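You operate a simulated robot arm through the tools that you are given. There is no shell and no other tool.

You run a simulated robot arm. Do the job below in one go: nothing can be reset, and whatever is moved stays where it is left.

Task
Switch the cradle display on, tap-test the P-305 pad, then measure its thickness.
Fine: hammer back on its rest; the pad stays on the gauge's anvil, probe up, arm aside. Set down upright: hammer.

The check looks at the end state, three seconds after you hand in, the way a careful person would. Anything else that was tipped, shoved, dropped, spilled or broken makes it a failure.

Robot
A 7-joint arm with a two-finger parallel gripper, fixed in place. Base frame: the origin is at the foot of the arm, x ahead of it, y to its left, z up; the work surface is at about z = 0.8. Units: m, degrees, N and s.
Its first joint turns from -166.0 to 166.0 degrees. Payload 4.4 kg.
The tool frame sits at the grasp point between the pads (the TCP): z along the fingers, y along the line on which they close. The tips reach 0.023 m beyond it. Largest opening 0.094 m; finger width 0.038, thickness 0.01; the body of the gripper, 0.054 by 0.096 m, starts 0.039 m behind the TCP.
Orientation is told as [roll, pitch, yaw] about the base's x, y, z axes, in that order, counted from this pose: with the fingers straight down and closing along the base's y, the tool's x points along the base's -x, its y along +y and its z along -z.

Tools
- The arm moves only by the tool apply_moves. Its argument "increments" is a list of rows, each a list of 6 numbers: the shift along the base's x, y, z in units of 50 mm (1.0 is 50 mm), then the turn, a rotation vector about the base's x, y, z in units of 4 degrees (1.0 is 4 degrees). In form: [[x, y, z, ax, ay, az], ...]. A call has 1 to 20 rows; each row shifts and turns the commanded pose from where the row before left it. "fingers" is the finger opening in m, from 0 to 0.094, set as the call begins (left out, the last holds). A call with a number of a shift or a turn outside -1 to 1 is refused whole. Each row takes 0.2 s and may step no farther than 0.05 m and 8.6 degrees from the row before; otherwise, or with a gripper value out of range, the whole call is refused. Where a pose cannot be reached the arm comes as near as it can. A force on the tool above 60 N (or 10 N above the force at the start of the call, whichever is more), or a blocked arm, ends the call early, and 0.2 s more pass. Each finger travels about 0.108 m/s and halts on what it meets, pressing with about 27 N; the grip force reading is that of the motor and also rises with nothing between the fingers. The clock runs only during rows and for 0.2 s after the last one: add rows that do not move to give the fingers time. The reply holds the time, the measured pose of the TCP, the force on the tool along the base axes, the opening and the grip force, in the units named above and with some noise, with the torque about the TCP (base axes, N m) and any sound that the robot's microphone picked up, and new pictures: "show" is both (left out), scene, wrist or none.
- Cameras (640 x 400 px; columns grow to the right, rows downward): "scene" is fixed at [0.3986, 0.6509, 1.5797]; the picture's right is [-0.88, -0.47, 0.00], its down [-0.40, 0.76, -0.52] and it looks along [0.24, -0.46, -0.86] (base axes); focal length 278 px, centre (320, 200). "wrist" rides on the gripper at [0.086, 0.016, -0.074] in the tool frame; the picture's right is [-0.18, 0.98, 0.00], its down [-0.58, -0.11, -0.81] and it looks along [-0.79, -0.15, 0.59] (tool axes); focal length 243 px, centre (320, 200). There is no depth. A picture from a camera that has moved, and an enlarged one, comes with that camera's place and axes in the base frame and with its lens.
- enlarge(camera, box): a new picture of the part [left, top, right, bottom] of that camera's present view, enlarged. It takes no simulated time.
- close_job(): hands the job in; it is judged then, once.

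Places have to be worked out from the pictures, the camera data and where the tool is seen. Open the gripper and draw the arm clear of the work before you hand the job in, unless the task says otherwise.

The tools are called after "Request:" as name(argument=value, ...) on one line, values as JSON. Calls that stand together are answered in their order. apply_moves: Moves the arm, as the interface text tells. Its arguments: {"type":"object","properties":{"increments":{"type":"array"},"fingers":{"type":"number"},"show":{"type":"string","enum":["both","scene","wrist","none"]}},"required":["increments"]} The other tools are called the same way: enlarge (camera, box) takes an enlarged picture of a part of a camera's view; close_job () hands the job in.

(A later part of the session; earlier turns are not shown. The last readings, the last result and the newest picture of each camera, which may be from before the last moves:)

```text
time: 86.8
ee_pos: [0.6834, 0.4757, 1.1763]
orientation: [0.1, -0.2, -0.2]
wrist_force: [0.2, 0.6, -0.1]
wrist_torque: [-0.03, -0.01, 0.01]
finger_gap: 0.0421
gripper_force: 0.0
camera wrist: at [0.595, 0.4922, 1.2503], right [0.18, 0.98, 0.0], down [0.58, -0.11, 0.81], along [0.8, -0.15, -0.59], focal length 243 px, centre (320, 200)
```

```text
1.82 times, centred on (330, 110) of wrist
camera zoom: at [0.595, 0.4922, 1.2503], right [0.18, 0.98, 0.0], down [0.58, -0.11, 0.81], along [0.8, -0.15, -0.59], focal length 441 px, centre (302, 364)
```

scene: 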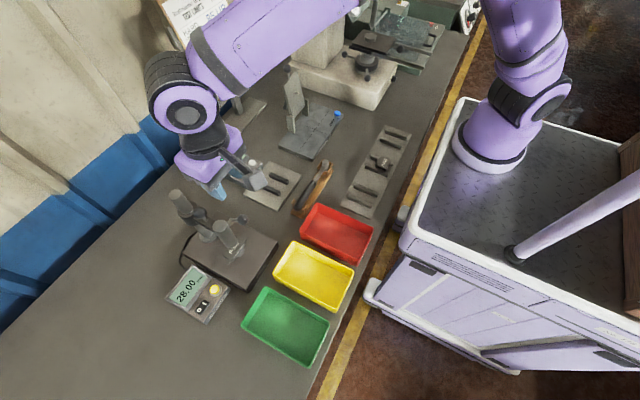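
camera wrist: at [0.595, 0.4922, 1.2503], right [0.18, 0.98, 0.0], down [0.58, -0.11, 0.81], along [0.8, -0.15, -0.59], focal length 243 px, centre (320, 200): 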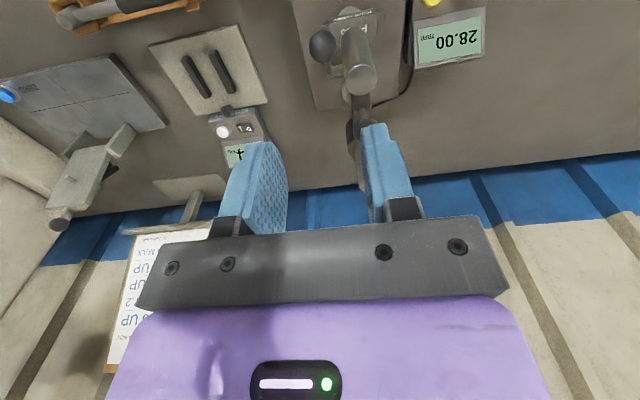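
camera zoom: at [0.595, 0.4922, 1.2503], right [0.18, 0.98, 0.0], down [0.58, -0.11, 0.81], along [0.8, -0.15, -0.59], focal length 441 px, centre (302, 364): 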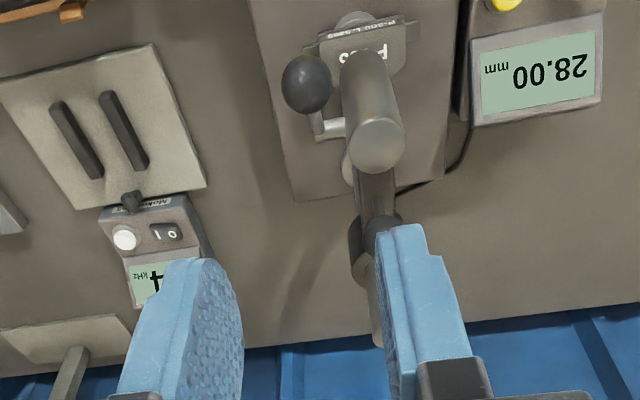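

Now it's clear: lever ball (0.687, 0.478, 1.012) on a lever pivoting at ≈(0.727, 0.482, 0.975) on the housing's side. I descend over the ball, offset slightly toward -x to keep clear of the housing.

Request:
apply_moves(increments=[[-0.1, 0.04, -0.6, 0, 0, 0], [0, 0, -0.8, 0, 0, 0], [0, 0, -0.9, 0, 0, 0], [0, 0, 0, 0, 0, 0]], fingers=0.046, show="both")

Request:
enlarge(camera="scene", box=[170, 160, 290, 280])

Request:
enlarge(camera="wrist", box=[180, 0, 480, 220])

```text
time: 87.8
ee_pos: [0.68, 0.4751, 1.0616]
orientation: [0.0, -0.3, 0.0]
wrist_force: [-0.6, -0.5, 0.2]
wrist_torque: [-0.01, -0.02, -0.01]
finger_gap: 0.046
gripper_force: 0.1
camera wrist: at [0.5917, 0.4926, 1.1346], right [0.18, 0.98, 0.0], down [0.58, -0.11, 0.81], along [0.8, -0.15, -0.59], focal length 243 px, centre (320, 200)
```

scene: 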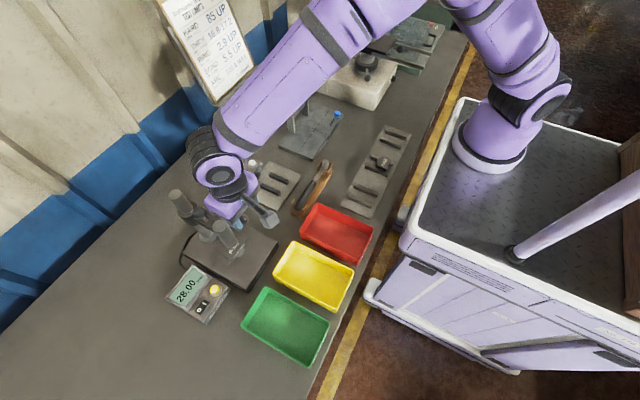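
wrist: 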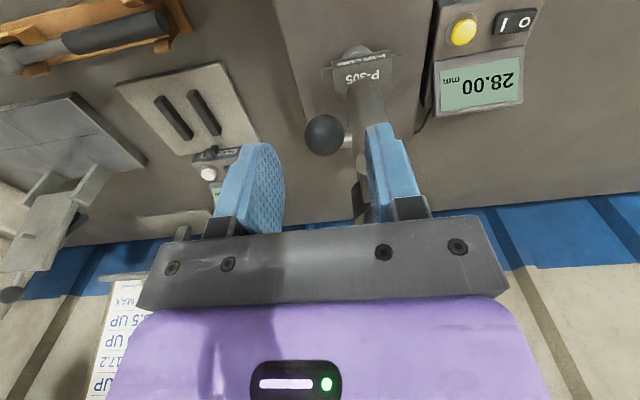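

```text
3.33 times, centred on (230, 220) of scene
camera zoom: at [0.3986, 0.6509, 1.5797], right [-0.88, -0.47, 0.0], down [-0.4, 0.76, -0.52], along [0.24, -0.46, -0.86], focal length 928 px, centre (620, 133)
```

zoom: 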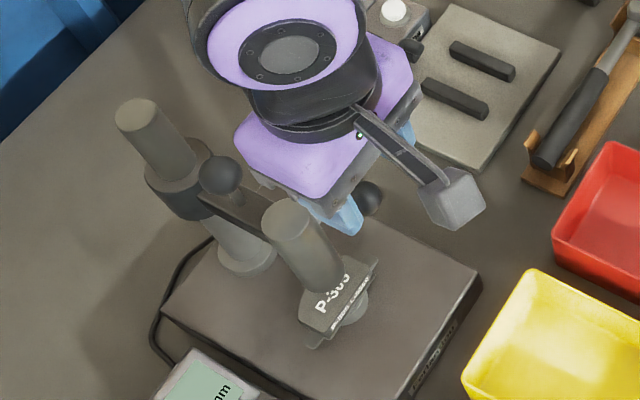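

```text
1.82 times, centred on (330, 110) of wrist
camera zoom: at [0.5917, 0.4926, 1.1346], right [0.18, 0.98, 0.0], down [0.58, -0.11, 0.81], along [0.8, -0.15, -0.59], focal length 441 px, centre (302, 364)
```

zoom: 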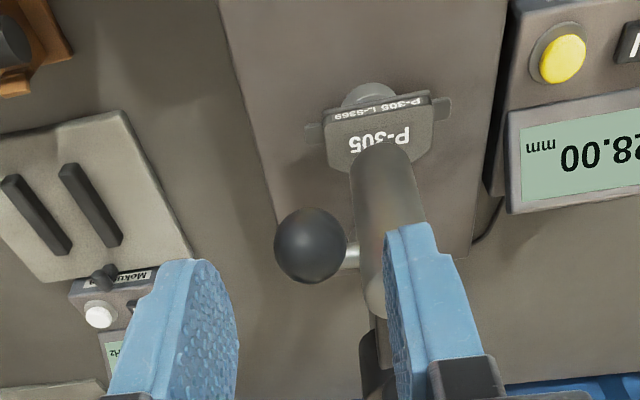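

The ball sits centred between the open fingers (y within ~1 mm). I descend around it to TCP z≈1.022 and close gently.

Request:
apply_moves(increments=[[0, 0.02, -0.4, 0, 0, 0], [0, 0, -0.4, 0, 0, 0], [0, 0, 0, 0, 0, 0]], fingers=0.046, show="wrist")

Request:
enlarge(camera="wrist", box=[180, 0, 480, 220])

```text
time: 88.6
ee_pos: [0.6787, 0.4781, 1.0229]
orientation: [0.0, -0.3, 0.0]
wrist_force: [-0.3, -0.2, 0.0]
wrist_torque: [0.0, 0.01, 0.01]
finger_gap: 0.0459
gripper_force: 0.1
camera wrist: at [0.5905, 0.4939, 1.0957], right [0.18, 0.98, 0.0], down [0.58, -0.11, 0.81], along [0.8, -0.15, -0.59], focal length 243 px, centre (320, 200)
```

wrist: 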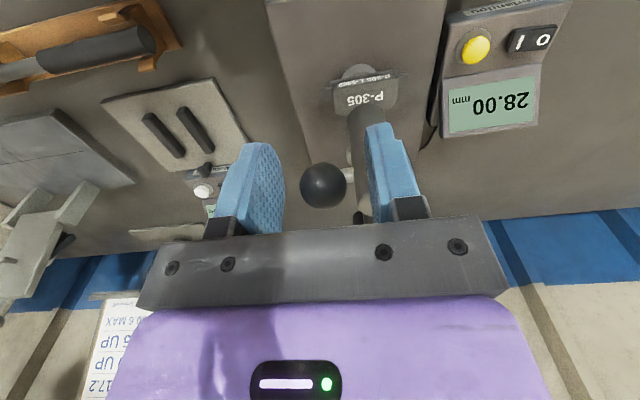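

```text
1.82 times, centred on (330, 110) of wrist
camera zoom: at [0.5905, 0.4939, 1.0957], right [0.18, 0.98, 0.0], down [0.58, -0.11, 0.81], along [0.8, -0.15, -0.59], focal length 441 px, centre (302, 364)
```

zoom: 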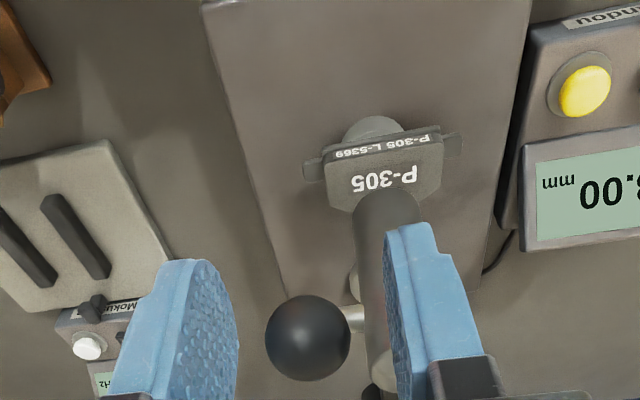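

The lever ball (0.688, 0.478, 1.013) is between the pads. I close on it and lower the lever in small arc steps, watching force and display.

Request:
apply_moves(increments=[[0, 0, 0, 0, 0, 0], [0, 0, 0, 0, 0, 0]], fingers=0.015, show="none")

Request:
apply_moves(increments=[[-0.051, 0, -0.056, 0, 0, 0], [-0.047, 0, -0.06, 0, 0, 0], [0, 0, 0, 0, 0, 0]], fingers=0.015, show="both")

Request:
enlarge(camera="wrist", box=[180, 0, 560, 220])

```text
time: 89.2
ee_pos: [0.678, 0.4768, 1.0212]
orientation: [-0.1, -0.2, -0.1]
wrist_force: [0.3, -1.8, -1.9]
wrist_torque: [0.0, -0.05, -0.05]
finger_gap: 0.0242
gripper_force: 45.2
```

```text
time: 90.0
ee_pos: [0.6744, 0.4772, 1.0163]
orientation: [0.1, -0.3, 0.1]
wrist_force: [9.3, -5.0, 15.6]
wrist_torque: [-0.05, -1.3, -0.07]
finger_gap: 0.0247
gripper_force: 45.0
camera wrist: at [0.5866, 0.4938, 1.0909], right [0.18, 0.98, 0.0], down [0.58, -0.11, 0.81], along [0.8, -0.15, -0.59], focal length 243 px, centre (320, 200)
```

scene: 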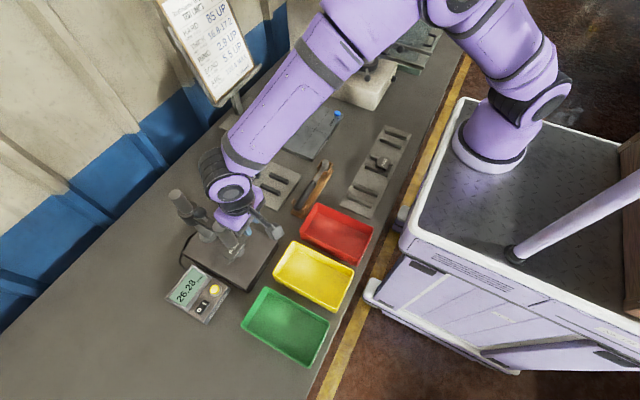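
wrist: 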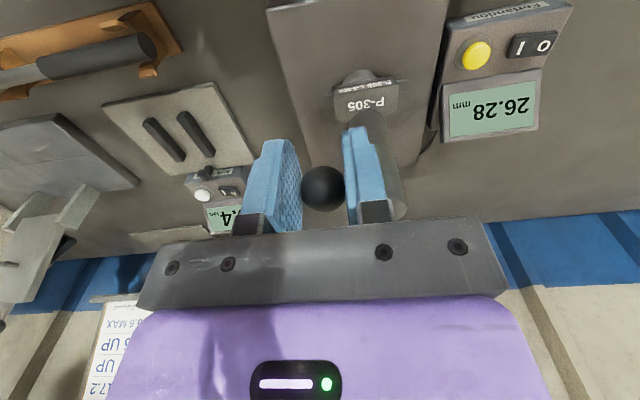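

```text
1.68 times, centred on (370, 110) of wrist
camera zoom: at [0.5866, 0.4938, 1.0909], right [0.18, 0.98, 0.0], down [0.58, -0.11, 0.81], along [0.8, -0.15, -0.59], focal length 409 px, centre (236, 352)
```

zoom: 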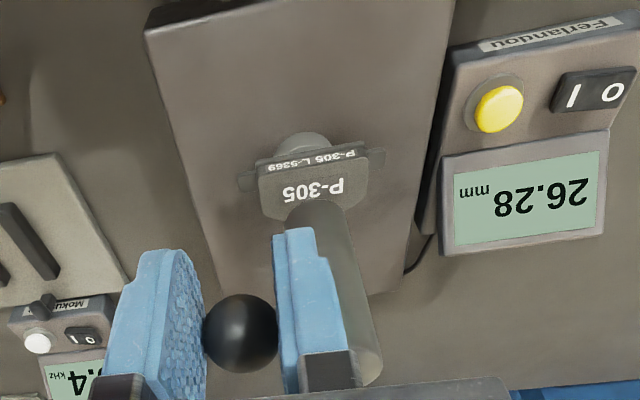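

The probe is coming down (display 26.28). I briefly open the fingers to learn whether the lever springs back or stays.

Request:
apply_moves(increments=[[0, 0, 0, 0, 0, 0], [0, 0, 0, 0, 0, 0], [0, 0, 0, 0, 0, 0]], fingers=0.046, show="both")

Request:
enlarge(camera="wrist", box=[180, 0, 560, 220])

```text
time: 90.8
ee_pos: [0.673, 0.4791, 1.0158]
orientation: [0.0, -0.1, 0.0]
wrist_force: [0.1, 0.0, 0.0]
wrist_torque: [-0.02, -0.01, 0.01]
finger_gap: 0.0461
gripper_force: 0.0
camera wrist: at [0.5858, 0.4946, 1.0902], right [0.18, 0.98, 0.0], down [0.58, -0.11, 0.81], along [0.79, -0.15, -0.59], focal length 243 px, centre (320, 200)
```

scene: 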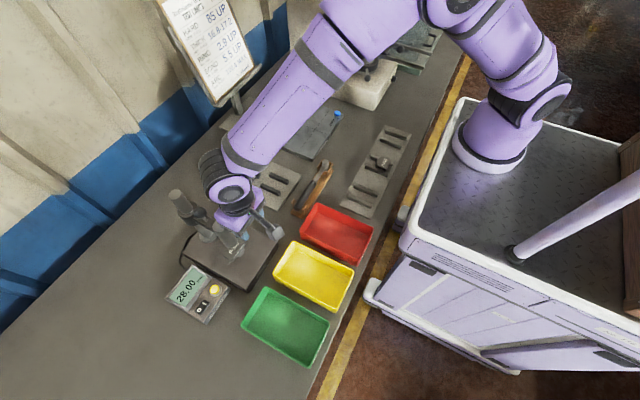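
wrist: 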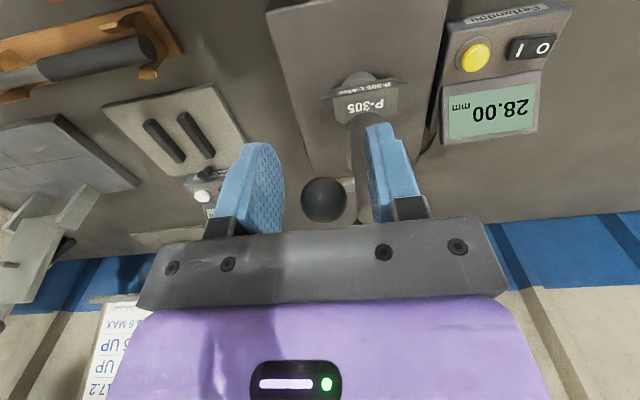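

```text
1.68 times, centred on (370, 110) of wrist
camera zoom: at [0.5858, 0.4946, 1.0902], right [0.18, 0.98, 0.0], down [0.58, -0.11, 0.81], along [0.79, -0.15, -0.59], focal length 409 px, centre (236, 352)
```

zoom: 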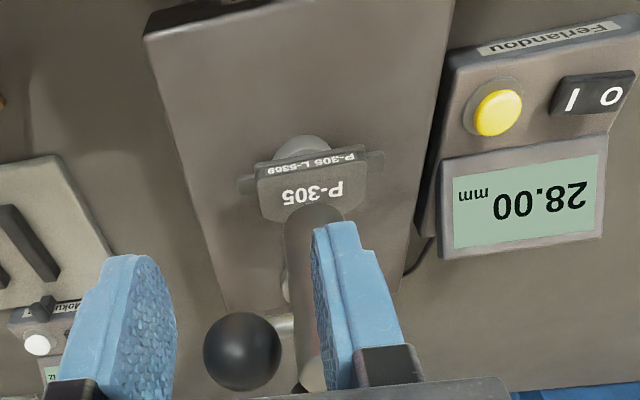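

The lever is spring-returned (display back to 28.00), so pressing from above is enough. I raise, close the fingers and line them up over the ball.

Request:
apply_moves(increments=[[0, 0, 0.6, 0, 0, 0], [0, 0, 0.6, 0, 0, 0], [0, 0, 0, 0, 0, 0]], fingers=0.046, show="none")

Request:
apply_moves(increments=[[0.05, 0, 0, 0, 0, 0], [0, 0, 0, 0, 0, 0], [0, 0, 0, 0, 0, 0]], fingers=0, show="both")

Request:
enlarge(camera="wrist", box=[180, 0, 560, 220])

```text
time: 91.6
ee_pos: [0.6753, 0.4789, 1.0791]
orientation: [0.0, -0.2, 0.0]
wrist_force: [0.1, -0.1, 0.2]
wrist_torque: [-0.03, 0.0, 0.02]
finger_gap: 0.0458
gripper_force: 0.1
```

```text
time: 92.4
ee_pos: [0.6779, 0.4781, 1.0779]
orientation: [0.0, -0.3, 0.0]
wrist_force: [0.0, -1.0, 0.0]
wrist_torque: [0.0, 0.01, 0.05]
finger_gap: 0.0
gripper_force: 27.0
camera wrist: at [0.5894, 0.4948, 1.1513], right [0.18, 0.98, 0.0], down [0.58, -0.11, 0.81], along [0.8, -0.15, -0.59], focal length 243 px, centre (320, 200)
```

scene: 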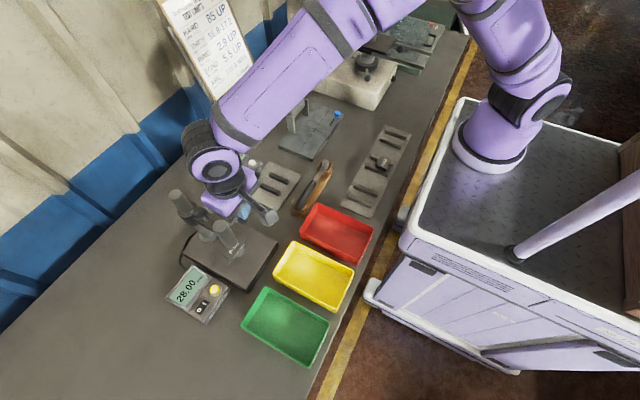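
wrist: 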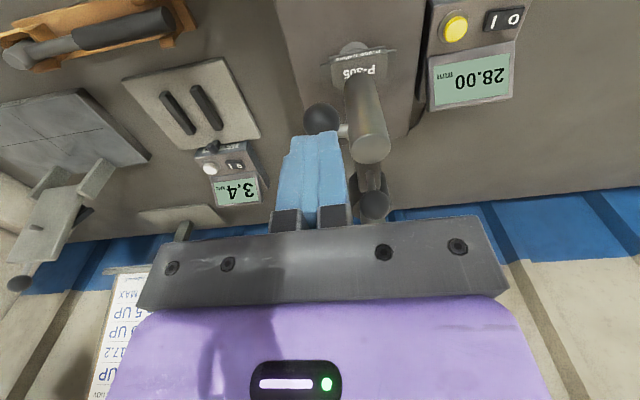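

```text
1.68 times, centred on (370, 110) of wrist
camera zoom: at [0.5894, 0.4948, 1.1513], right [0.18, 0.98, 0.0], down [0.58, -0.11, 0.81], along [0.8, -0.15, -0.59], focal length 409 px, centre (236, 352)
```

zoom: 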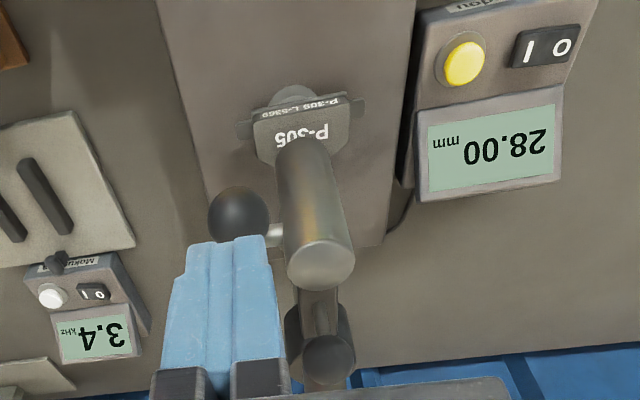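

The closed fingers are aligned above the ball (y 0.478). I press down in small steps while watching the display.

Request:
apply_moves(increments=[[0, 0, -0.4, 0, 0, 0], [0, 0, -0.3, 0, 0, 0], [0, 0, -0.1, 0, 0, 0], [0, 0, 0, 0, 0, 0]], fingers=0, show="wrist")

Request:
enlarge(camera="wrist", box=[180, 0, 560, 220])

```text
time: 93.4
ee_pos: [0.6769, 0.4777, 1.0366]
orientation: [0.0, -0.3, 0.0]
wrist_force: [-0.7, -0.7, 1.5]
wrist_torque: [0.07, -0.02, 0.01]
finger_gap: 0.0001
gripper_force: 26.4
camera wrist: at [0.5892, 0.4936, 1.1104], right [0.18, 0.98, 0.0], down [0.58, -0.11, 0.81], along [0.8, -0.15, -0.59], focal length 243 px, centre (320, 200)
```

wrist: 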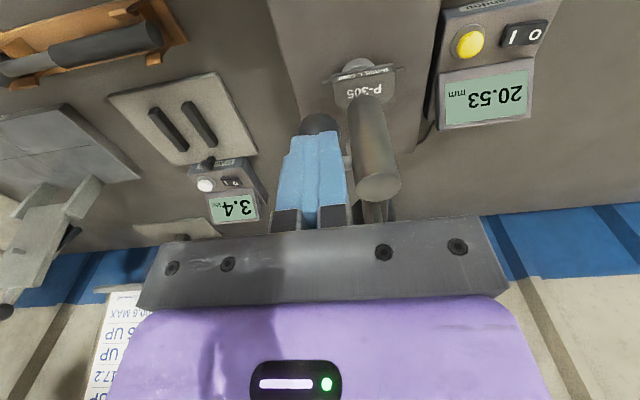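

```text
1.68 times, centred on (370, 110) of wrist
camera zoom: at [0.5892, 0.4936, 1.1104], right [0.18, 0.98, 0.0], down [0.58, -0.11, 0.81], along [0.8, -0.15, -0.59], focal length 409 px, centre (236, 352)
```

zoom: 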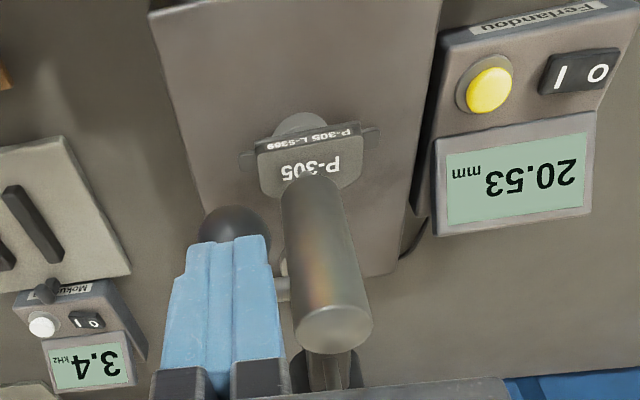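

Display 20.53 mm and falling, with little force. I lower a few mm more.

Request:
apply_moves(increments=[[0, 0, -0.05, 0, 0, 0], [0, 0, -0.04, 0, 0, 0], [0, 0, 0, 0, 0, 0]], fingers=0, show="wrist")

Request:
enlarge(camera="wrist", box=[180, 0, 560, 220])

```text
time: 94.2
ee_pos: [0.6764, 0.4774, 1.0329]
orientation: [0.0, -0.2, 0.0]
wrist_force: [0.4, -0.4, -0.7]
wrist_torque: [0.03, 0.04, 0.02]
finger_gap: 0.0002
gripper_force: 26.6
camera wrist: at [0.5887, 0.4938, 1.1059], right [0.18, 0.98, 0.0], down [0.58, -0.11, 0.81], along [0.8, -0.15, -0.59], focal length 243 px, centre (320, 200)
```

wrist: 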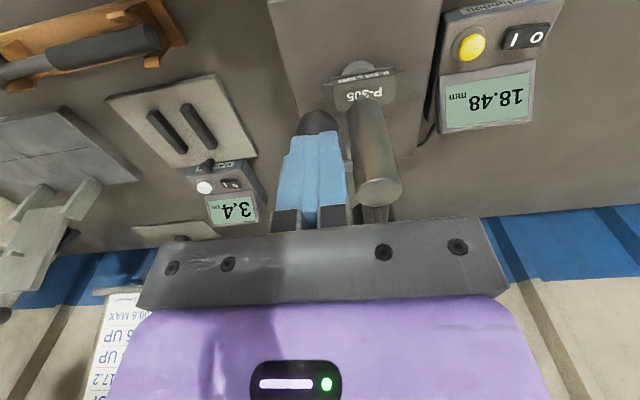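

```text
1.68 times, centred on (370, 110) of wrist
camera zoom: at [0.5887, 0.4938, 1.1059], right [0.18, 0.98, 0.0], down [0.58, -0.11, 0.81], along [0.8, -0.15, -0.59], focal length 409 px, centre (236, 352)
```

zoom: 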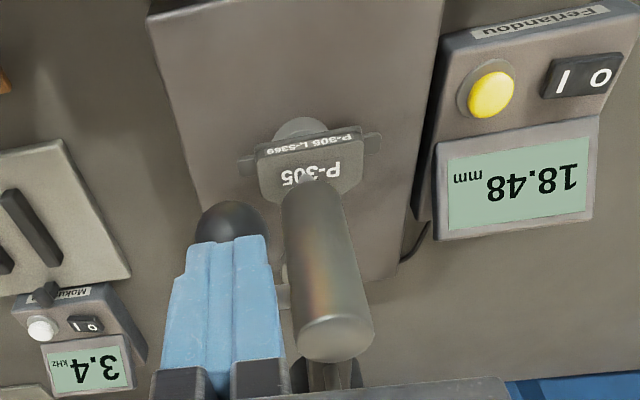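

18.48 mm now, still moving. I press on by another few mm.

Request:
apply_moves(increments=[[0, 0, -0.04, 0, 0, 0], [0, 0, -0.04, 0, 0, 0], [0, 0, 0, 0, 0, 0]], fingers=0, show="wrist")

Request:
enlarge(camera="wrist", box=[180, 0, 560, 220])

```text
time: 95.0
ee_pos: [0.6762, 0.4779, 1.0271]
orientation: [0.0, -0.2, -0.1]
wrist_force: [-0.8, -1.1, 1.0]
wrist_torque: [0.02, -0.05, 0.05]
finger_gap: 0.0003
gripper_force: 27.1
camera wrist: at [0.5886, 0.4946, 1.1017], right [0.18, 0.98, 0.0], down [0.58, -0.11, 0.81], along [0.8, -0.15, -0.59], focal length 243 px, centre (320, 200)
```

wrist: 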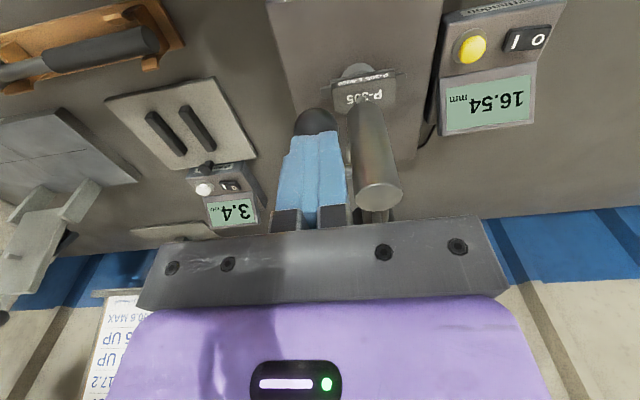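

```text
1.68 times, centred on (370, 110) of wrist
camera zoom: at [0.5886, 0.4946, 1.1017], right [0.18, 0.98, 0.0], down [0.58, -0.11, 0.81], along [0.8, -0.15, -0.59], focal length 409 px, centre (236, 352)
```

zoom: 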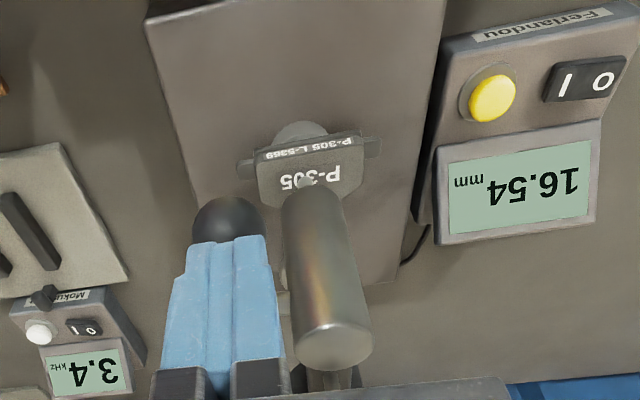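

16.54 mm, still no real resistance. I continue 2–3 mm at a time.

Request:
apply_moves(increments=[[0, 0, -0.04, 0, 0, 0], [0, 0, 0, 0, 0, 0]], fingers=0, show="wrist")

Request:
enlarge(camera="wrist", box=[180, 0, 560, 220])

```text
time: 95.6
ee_pos: [0.677, 0.4781, 1.0261]
orientation: [0.0, -0.2, 0.0]
wrist_force: [0.1, -0.3, 0.5]
wrist_torque: [0.02, 0.03, 0.02]
finger_gap: 0.0
gripper_force: 26.7
camera wrist: at [0.5889, 0.4947, 1.0997], right [0.18, 0.98, 0.0], down [0.58, -0.11, 0.81], along [0.8, -0.15, -0.59], focal length 243 px, centre (320, 200)
```

wrist: 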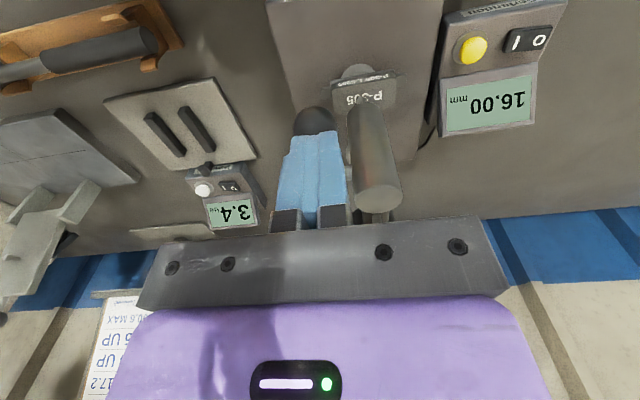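

```text
1.68 times, centred on (370, 110) of wrist
camera zoom: at [0.5889, 0.4947, 1.0997], right [0.18, 0.98, 0.0], down [0.58, -0.11, 0.81], along [0.8, -0.15, -0.59], focal length 409 px, centre (236, 352)
```

zoom: 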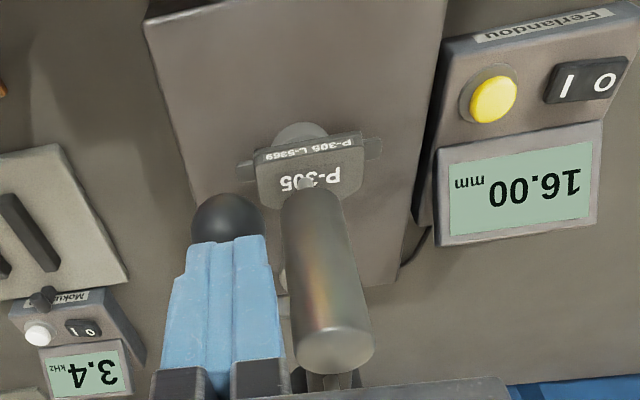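

16.00 mm reads. One more 2 mm step to see whether the reading has settled on the pad.

Request:
apply_moves(increments=[[0, 0, -0.03, 0, 0, 0], [0, 0, 0, 0, 0, 0], [0, 0, 0, 0, 0, 0]], fingers=0, show="both")

Request:
enlarge(camera="wrist", box=[180, 0, 560, 220])

Request:
enlarge(camera="scene", box=[170, 180, 290, 300])

```text
time: 96.4
ee_pos: [0.6766, 0.4787, 1.0248]
orientation: [0.0, -0.2, 0.0]
wrist_force: [0.0, -0.6, -0.1]
wrist_torque: [0.03, 0.01, 0.03]
finger_gap: 0.0
gripper_force: 27.8
camera wrist: at [0.5886, 0.4946, 1.0984], right [0.18, 0.98, 0.0], down [0.58, -0.11, 0.81], along [0.8, -0.15, -0.59], focal length 243 px, centre (320, 200)
```

scene: 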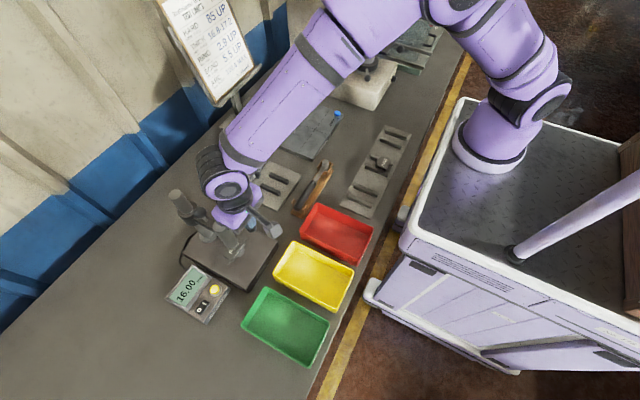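
wrist: 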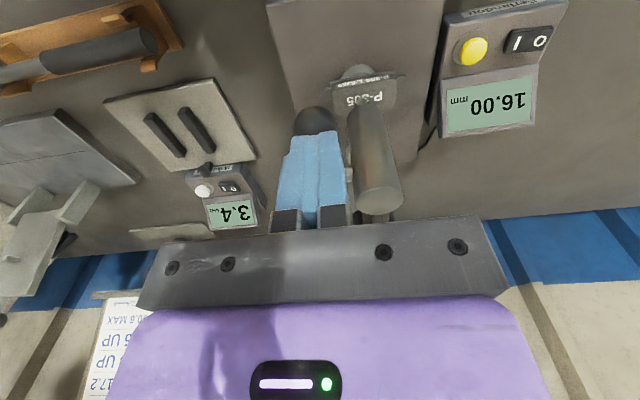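

```text
1.68 times, centred on (370, 110) of wrist
camera zoom: at [0.5886, 0.4946, 1.0984], right [0.18, 0.98, 0.0], down [0.58, -0.11, 0.81], along [0.8, -0.15, -0.59], focal length 409 px, centre (236, 352)
```

zoom: 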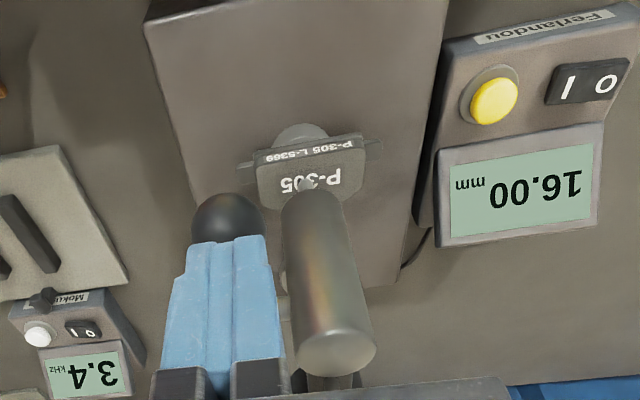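

```text
3.33 times, centred on (230, 240) of scene
camera zoom: at [0.3986, 0.6509, 1.5797], right [-0.88, -0.47, 0.0], down [-0.4, 0.76, -0.52], along [0.24, -0.46, -0.86], focal length 928 px, centre (620, 67)
```

zoom: 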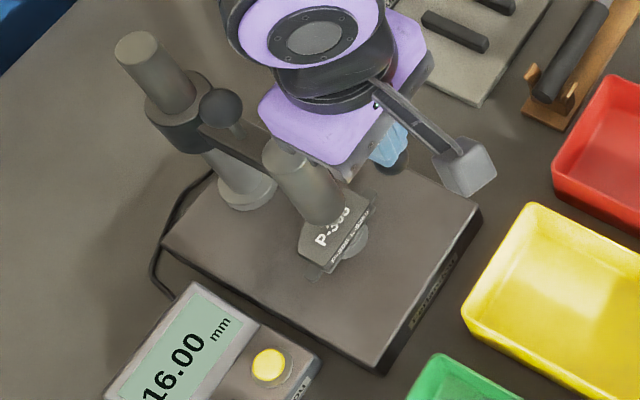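

The reading has settled at 16.00 mm with the probe on the pad. I hold a second, then raise slowly so the lever comes back up gently.

Request:
apply_moves(increments=[[0, 0, 0, 0, 0, 0], [0, 0, 0, 0, 0, 0], [0, 0, 0, 0, 0, 0], [0, 0, 0, 0, 0, 0], [0, 0, 0, 0, 0, 0]], fingers=0, show="scene")

Request:
apply_moves(increments=[[0, 0, 0.08, 0, 0, 0], [0, 0, 0.08, 0, 0, 0], [0, 0, 0.08, 0, 0, 0], [0, 0, 0.1, 0, 0, 0], [0, 0, 0.1, 0, 0, 0], [0, 0, 0.3, 0, 0, 0], [0, 0, 0.5, 0, 0, 0], [0, 0, 0.8, 0, 0, 0], [0, 0, 0.8, 0, 0, 0], [0, 0, 0, 0, 0, 0]], fingers=0, show="both")

Request:
enlarge(camera="wrist", box=[180, 0, 560, 220])

Request:
enlarge(camera="scene", box=[170, 180, 290, 300])

```text
time: 97.6
ee_pos: [0.6768, 0.4782, 1.0248]
orientation: [0.0, -0.2, 0.0]
wrist_force: [-0.2, 0.1, 1.0]
wrist_torque: [-0.01, 0.01, 0.01]
finger_gap: 0.0
gripper_force: 26.7
```

scene: 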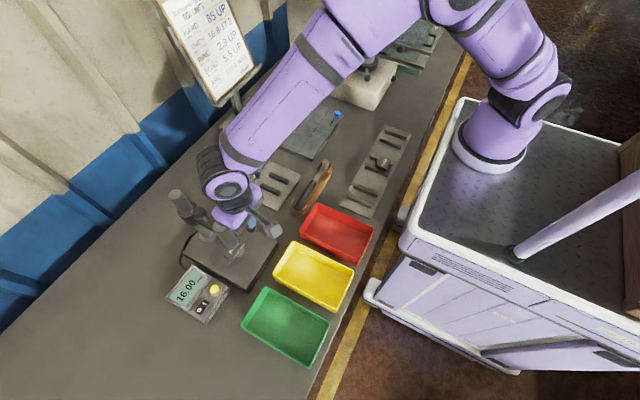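

```text
time: 99.8
ee_pos: [0.6761, 0.4787, 1.1677]
orientation: [0.0, -0.2, 0.0]
wrist_force: [-0.4, 0.8, 0.9]
wrist_torque: [0.01, 0.0, -0.02]
finger_gap: 0.0
gripper_force: 26.8
camera wrist: at [0.5881, 0.4951, 1.2418], right [0.18, 0.98, 0.0], down [0.58, -0.11, 0.81], along [0.79, -0.15, -0.59], focal length 243 px, centre (320, 200)
```

scene: 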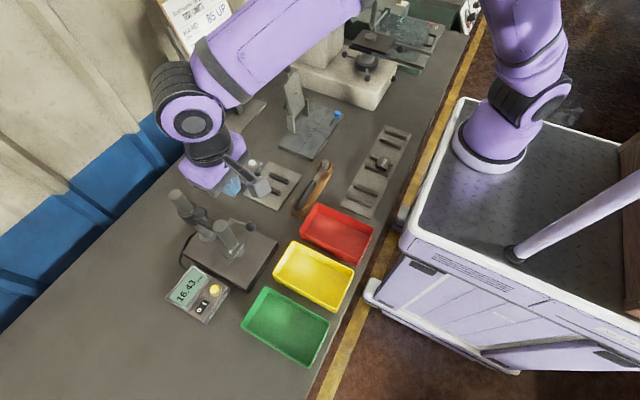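
wrist: 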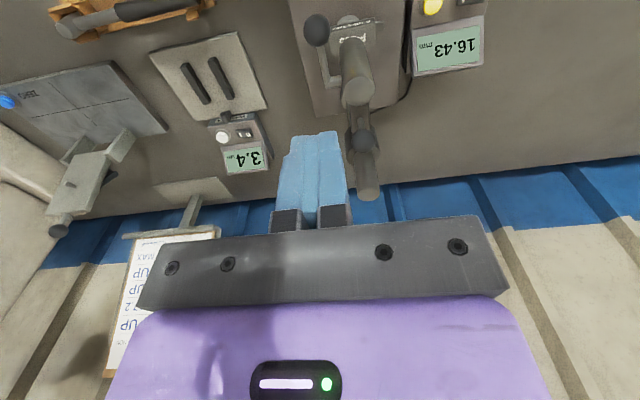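

```text
1.68 times, centred on (370, 110) of wrist
camera zoom: at [0.5881, 0.4951, 1.2418], right [0.18, 0.98, 0.0], down [0.58, -0.11, 0.81], along [0.79, -0.15, -0.59], focal length 409 px, centre (236, 352)
```

zoom: 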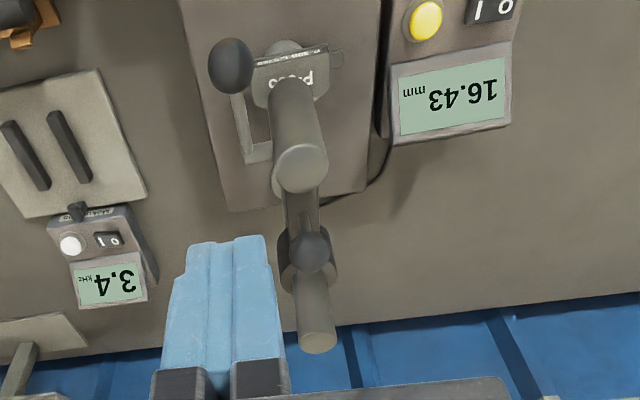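

```text
3.33 times, centred on (230, 240) of scene
camera zoom: at [0.3986, 0.6509, 1.5797], right [-0.88, -0.47, 0.0], down [-0.4, 0.76, -0.52], along [0.24, -0.46, -0.86], focal length 928 px, centre (620, 67)
```

zoom: 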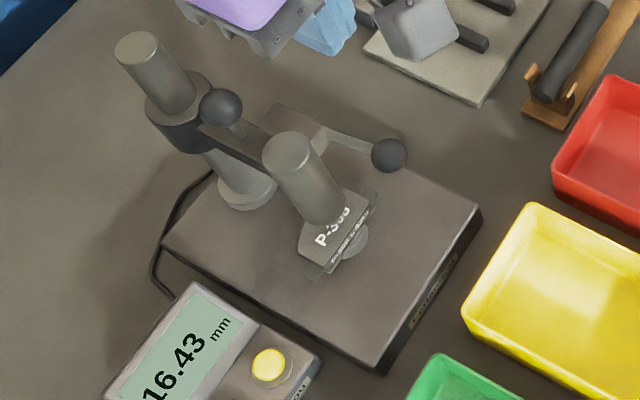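

After lifting, the display shows 16.43 and the lever is still low. I wait a second to see whether it is creeping back up or staying.

Request:
apply_moves(increments=[[0, 0, 0, 0, 0, 0], [0, 0, 0, 0, 0, 0], [0, 0, 0, 0, 0, 0], [0, 0, 0, 0, 0, 0], [0, 0, 0, 0, 0, 0]], fingers=0.046, show="wrist")

Request:
enlarge(camera="wrist", box=[180, 0, 560, 220])

```text
time: 101.0
ee_pos: [0.6757, 0.4787, 1.1683]
orientation: [0.0, -0.2, 0.0]
wrist_force: [0.5, -0.1, 0.0]
wrist_torque: [0.01, -0.03, -0.01]
finger_gap: 0.0458
gripper_force: 0.0
camera wrist: at [0.588, 0.4952, 1.2416], right [0.18, 0.98, 0.0], down [0.58, -0.11, 0.81], along [0.79, -0.15, -0.59], focal length 243 px, centre (320, 200)
```

wrist: 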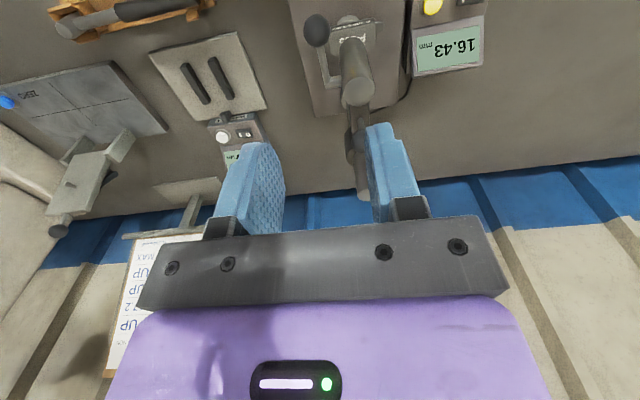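

```text
1.68 times, centred on (370, 110) of wrist
camera zoom: at [0.588, 0.4952, 1.2416], right [0.18, 0.98, 0.0], down [0.58, -0.11, 0.81], along [0.79, -0.15, -0.59], focal length 409 px, centre (236, 352)
```

zoom: 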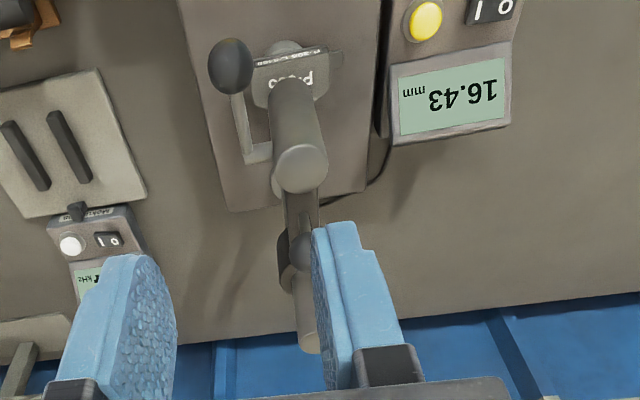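

The reading stays at 16.43, so the lever stays where left; I must lift it by hand. I go down around the ball (now ≈(0.672, 0.478, 0.99)) with open fingers.

Request:
apply_moves(increments=[[-0.16, -0.01, -0.8, 0, 0, 0], [0, 0, -0.8, 0, 0, 0], [0, 0, -0.8, 0, 0, 0], [0, 0, -0.3, 0, 0, 0], [0, 0, 0, 0, 0, 0]], fingers=0.046, show="wrist")

Request:
enlarge(camera="wrist", box=[180, 0, 560, 220])

```text
time: 102.2
ee_pos: [0.6697, 0.477, 1.0322]
orientation: [0.1, -0.2, 0.0]
wrist_force: [0.0, 0.0, -0.9]
wrist_torque: [-0.01, 0.02, -0.01]
finger_gap: 0.0461
gripper_force: 0.0
camera wrist: at [0.5805, 0.493, 1.1053], right [0.18, 0.98, 0.0], down [0.58, -0.11, 0.81], along [0.8, -0.15, -0.59], focal length 243 px, centre (320, 200)
```

wrist: 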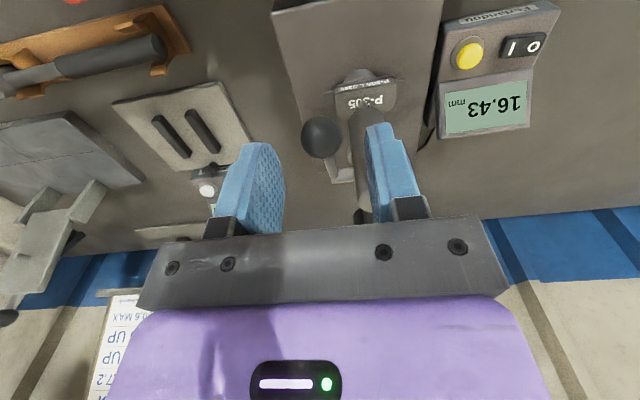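

```text
1.68 times, centred on (370, 110) of wrist
camera zoom: at [0.5805, 0.493, 1.1053], right [0.18, 0.98, 0.0], down [0.58, -0.11, 0.81], along [0.8, -0.15, -0.59], focal length 409 px, centre (236, 352)
```

zoom: 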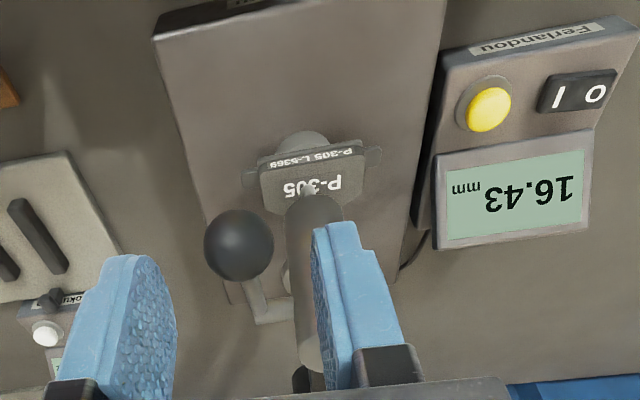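

The ball is centred (y≈0.477) at x≈0.672, and the probe tip can be seen on the pad near its middle. I go down 3 cm more, close on the ball and lift it along its arc.

Request:
apply_moves(increments=[[0, 0, -0.35, 0, 0, 0], [0, 0, -0.3, 0, 0, 0], [0, 0, 0, 0, 0, 0]], fingers=0.046, show="none")

Request:
apply_moves(increments=[[0, 0, 0, 0, 0, 0], [0, 0, 0, 0, 0, 0], [0, 0, 0, 0, 0, 0]], fingers=0.015, show="wrist")

Request:
enlarge(camera="wrist", box=[180, 0, 560, 220])

```text
time: 103.0
ee_pos: [0.6679, 0.4776, 0.9995]
orientation: [0.0, -0.3, 0.1]
wrist_force: [-0.3, -0.1, 0.3]
wrist_torque: [-0.01, 0.01, -0.01]
finger_gap: 0.046
gripper_force: 0.0
```

```text
time: 103.8
ee_pos: [0.6681, 0.4774, 0.9997]
orientation: [0.0, -0.2, 0.0]
wrist_force: [-1.2, -2.1, -1.2]
wrist_torque: [0.02, 0.1, 0.0]
finger_gap: 0.0245
gripper_force: 45.2
camera wrist: at [0.5804, 0.4938, 1.0731], right [0.18, 0.98, 0.0], down [0.58, -0.11, 0.81], along [0.79, -0.15, -0.59], focal length 243 px, centre (320, 200)
```

wrist: 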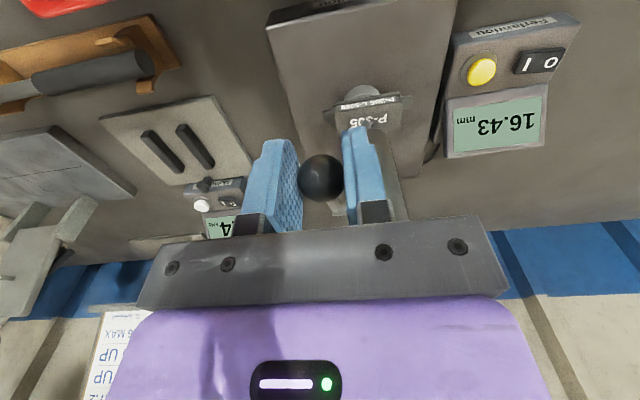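

```text
1.68 times, centred on (370, 110) of wrist
camera zoom: at [0.5804, 0.4938, 1.0731], right [0.18, 0.98, 0.0], down [0.58, -0.11, 0.81], along [0.79, -0.15, -0.59], focal length 409 px, centre (236, 352)
```

zoom: 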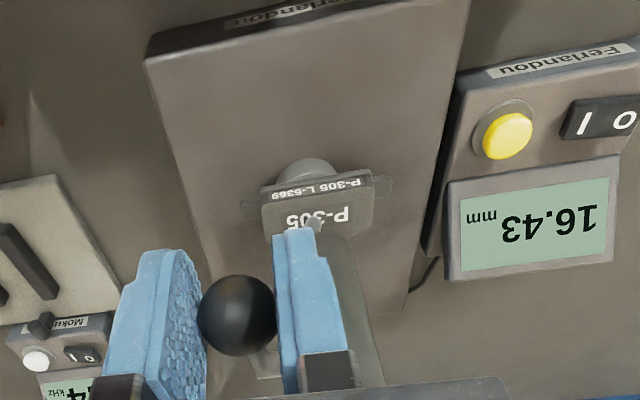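

The ball is gripped (24.5 mm). I raise it along its arc in steps.

Request:
apply_moves(increments=[[0.0241, 0, 0.0742, 0, 0, 0], [0.0292, 0, 0.0723, 0, 0, 0], [0.0342, 0, 0.0701, 0, 0, 0], [0, 0, 0, 0, 0, 0]], fingers=0.015, show="wrist")

Request:
enlarge(camera="wrist", box=[180, 0, 560, 220])

```text
time: 104.8
ee_pos: [0.6727, 0.4775, 1.0094]
orientation: [0.1, -0.2, 0.1]
wrist_force: [-7.9, -6.1, -5.2]
wrist_torque: [-0.11, 0.66, -0.04]
finger_gap: 0.0242
gripper_force: 45.2
camera wrist: at [0.5848, 0.4939, 1.0832], right [0.18, 0.98, 0.0], down [0.58, -0.11, 0.81], along [0.79, -0.15, -0.59], focal length 243 px, centre (320, 200)
```

wrist: 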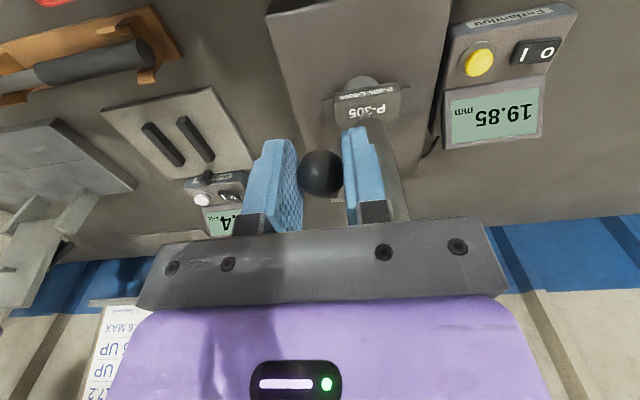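

```text
1.68 times, centred on (370, 110) of wrist
camera zoom: at [0.5848, 0.4939, 1.0832], right [0.18, 0.98, 0.0], down [0.58, -0.11, 0.81], along [0.79, -0.15, -0.59], focal length 409 px, centre (236, 352)
```

zoom: 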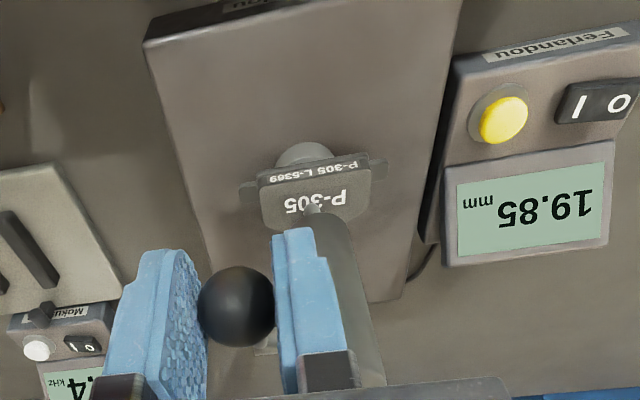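

The probe is rising (19.85). I keep lifting along the arc.

Request:
apply_moves(increments=[[0.039, 0, 0.0675, 0, 0, 0], [0.0436, 0, 0.0647, 0, 0, 0], [0.048, 0, 0.0615, 0, 0, 0], [0, 0, 0, 0, 0, 0]], fingers=0.015, show="wrist")

Request:
enlarge(camera="wrist", box=[180, 0, 560, 220])

```text
time: 105.8
ee_pos: [0.6799, 0.4777, 1.0199]
orientation: [0.0, -0.1, 0.0]
wrist_force: [-12.3, -6.3, -12.2]
wrist_torque: [-0.07, 1.34, -0.01]
finger_gap: 0.0241
gripper_force: 45.2
camera wrist: at [0.5917, 0.4939, 1.0931], right [0.18, 0.98, 0.0], down [0.58, -0.11, 0.81], along [0.79, -0.15, -0.59], focal length 243 px, centre (320, 200)
```

wrist: 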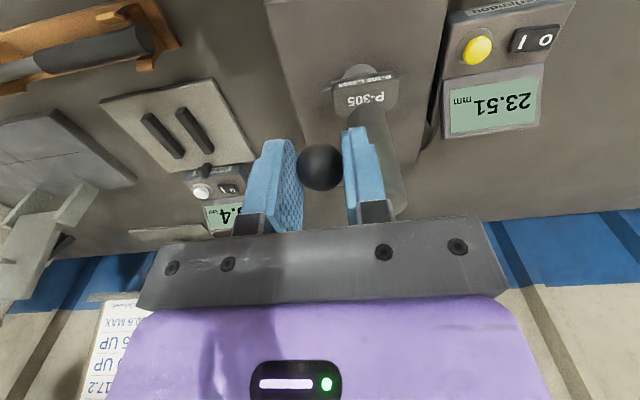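

```text
1.68 times, centred on (370, 110) of wrist
camera zoom: at [0.5917, 0.4939, 1.0931], right [0.18, 0.98, 0.0], down [0.58, -0.11, 0.81], along [0.79, -0.15, -0.59], focal length 409 px, centre (236, 352)
```

zoom: 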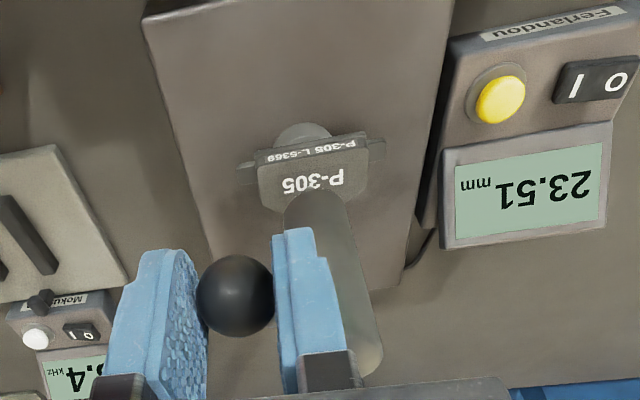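

23.51 now. I continue lifting toward the top.

Request:
apply_moves(increments=[[0.0522, 0, 0.06, 0, 0, 0], [0.0561, 0, 0.058, 0, 0, 0], [0.0561, 0, 0.058, 0, 0, 0], [0, 0, 0, 0, 0, 0]], fingers=0.015, show="wrist")

Request:
enlarge(camera="wrist", box=[180, 0, 560, 220])

```text
time: 106.8
ee_pos: [0.6884, 0.4762, 1.0297]
orientation: [0.0, -0.3, 0.0]
wrist_force: [-11.5, -5.7, -10.2]
wrist_torque: [-0.08, 1.25, 0.02]
finger_gap: 0.0241
gripper_force: 45.1
camera wrist: at [0.6001, 0.4938, 1.1021], right [0.18, 0.98, 0.0], down [0.58, -0.11, 0.81], along [0.8, -0.15, -0.59], focal length 243 px, centre (320, 200)
```

wrist: 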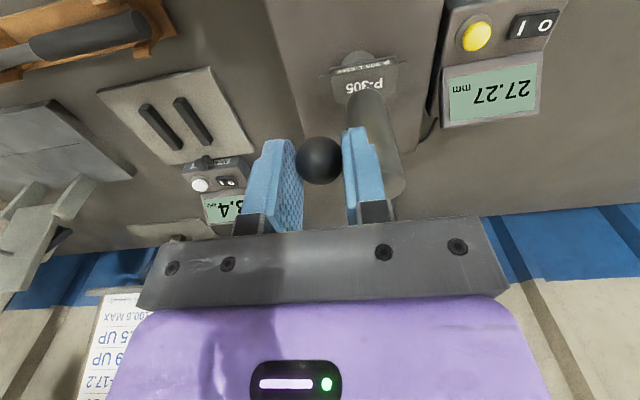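

```text
1.68 times, centred on (370, 110) of wrist
camera zoom: at [0.6001, 0.4938, 1.1021], right [0.18, 0.98, 0.0], down [0.58, -0.11, 0.81], along [0.8, -0.15, -0.59], focal length 409 px, centre (236, 352)
```

zoom: 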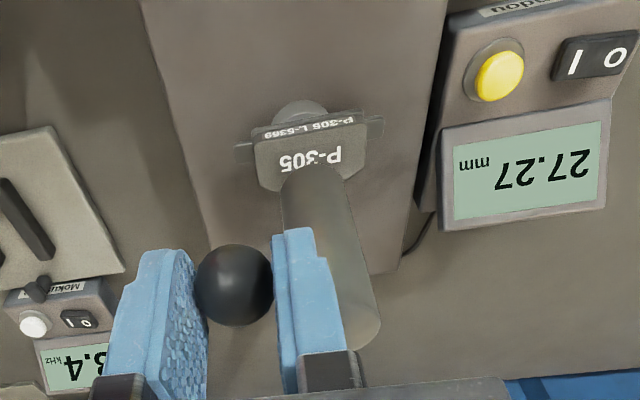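

27.27; one more small step to reach the top stop.

Request:
apply_moves(increments=[[0.05, 0, 0.055, 0, 0, 0], [0, 0, 0, 0, 0, 0]], fingers=0.015, show="wrist")

Request:
enlarge(camera="wrist", box=[180, 0, 560, 220])

```text
time: 107.4
ee_pos: [0.6899, 0.4768, 1.03]
orientation: [0.0, -0.3, 0.0]
wrist_force: [-16.4, -5.3, -17.1]
wrist_torque: [-0.08, 0.05, 0.03]
finger_gap: 0.024
gripper_force: 45.1
camera wrist: at [0.6019, 0.4938, 1.104], right [0.18, 0.98, 0.0], down [0.58, -0.11, 0.81], along [0.79, -0.15, -0.59], focal length 243 px, centre (320, 200)
```

wrist: 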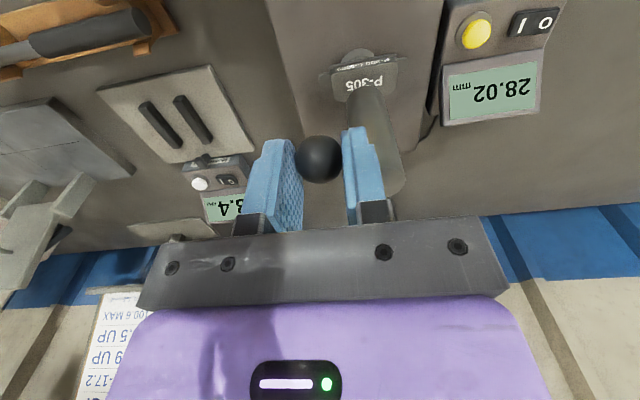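

```text
1.68 times, centred on (370, 110) of wrist
camera zoom: at [0.6019, 0.4938, 1.104], right [0.18, 0.98, 0.0], down [0.58, -0.11, 0.81], along [0.79, -0.15, -0.59], focal length 409 px, centre (236, 352)
```

zoom: 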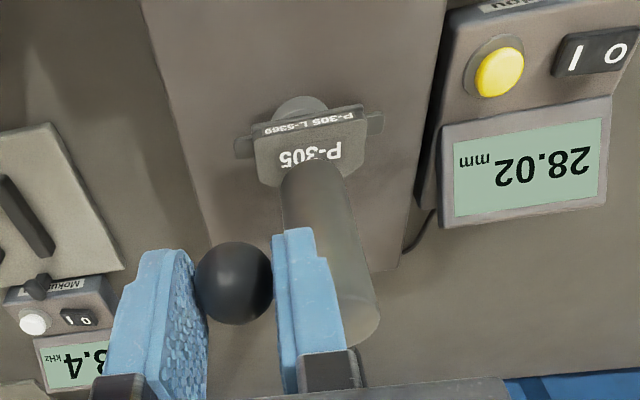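

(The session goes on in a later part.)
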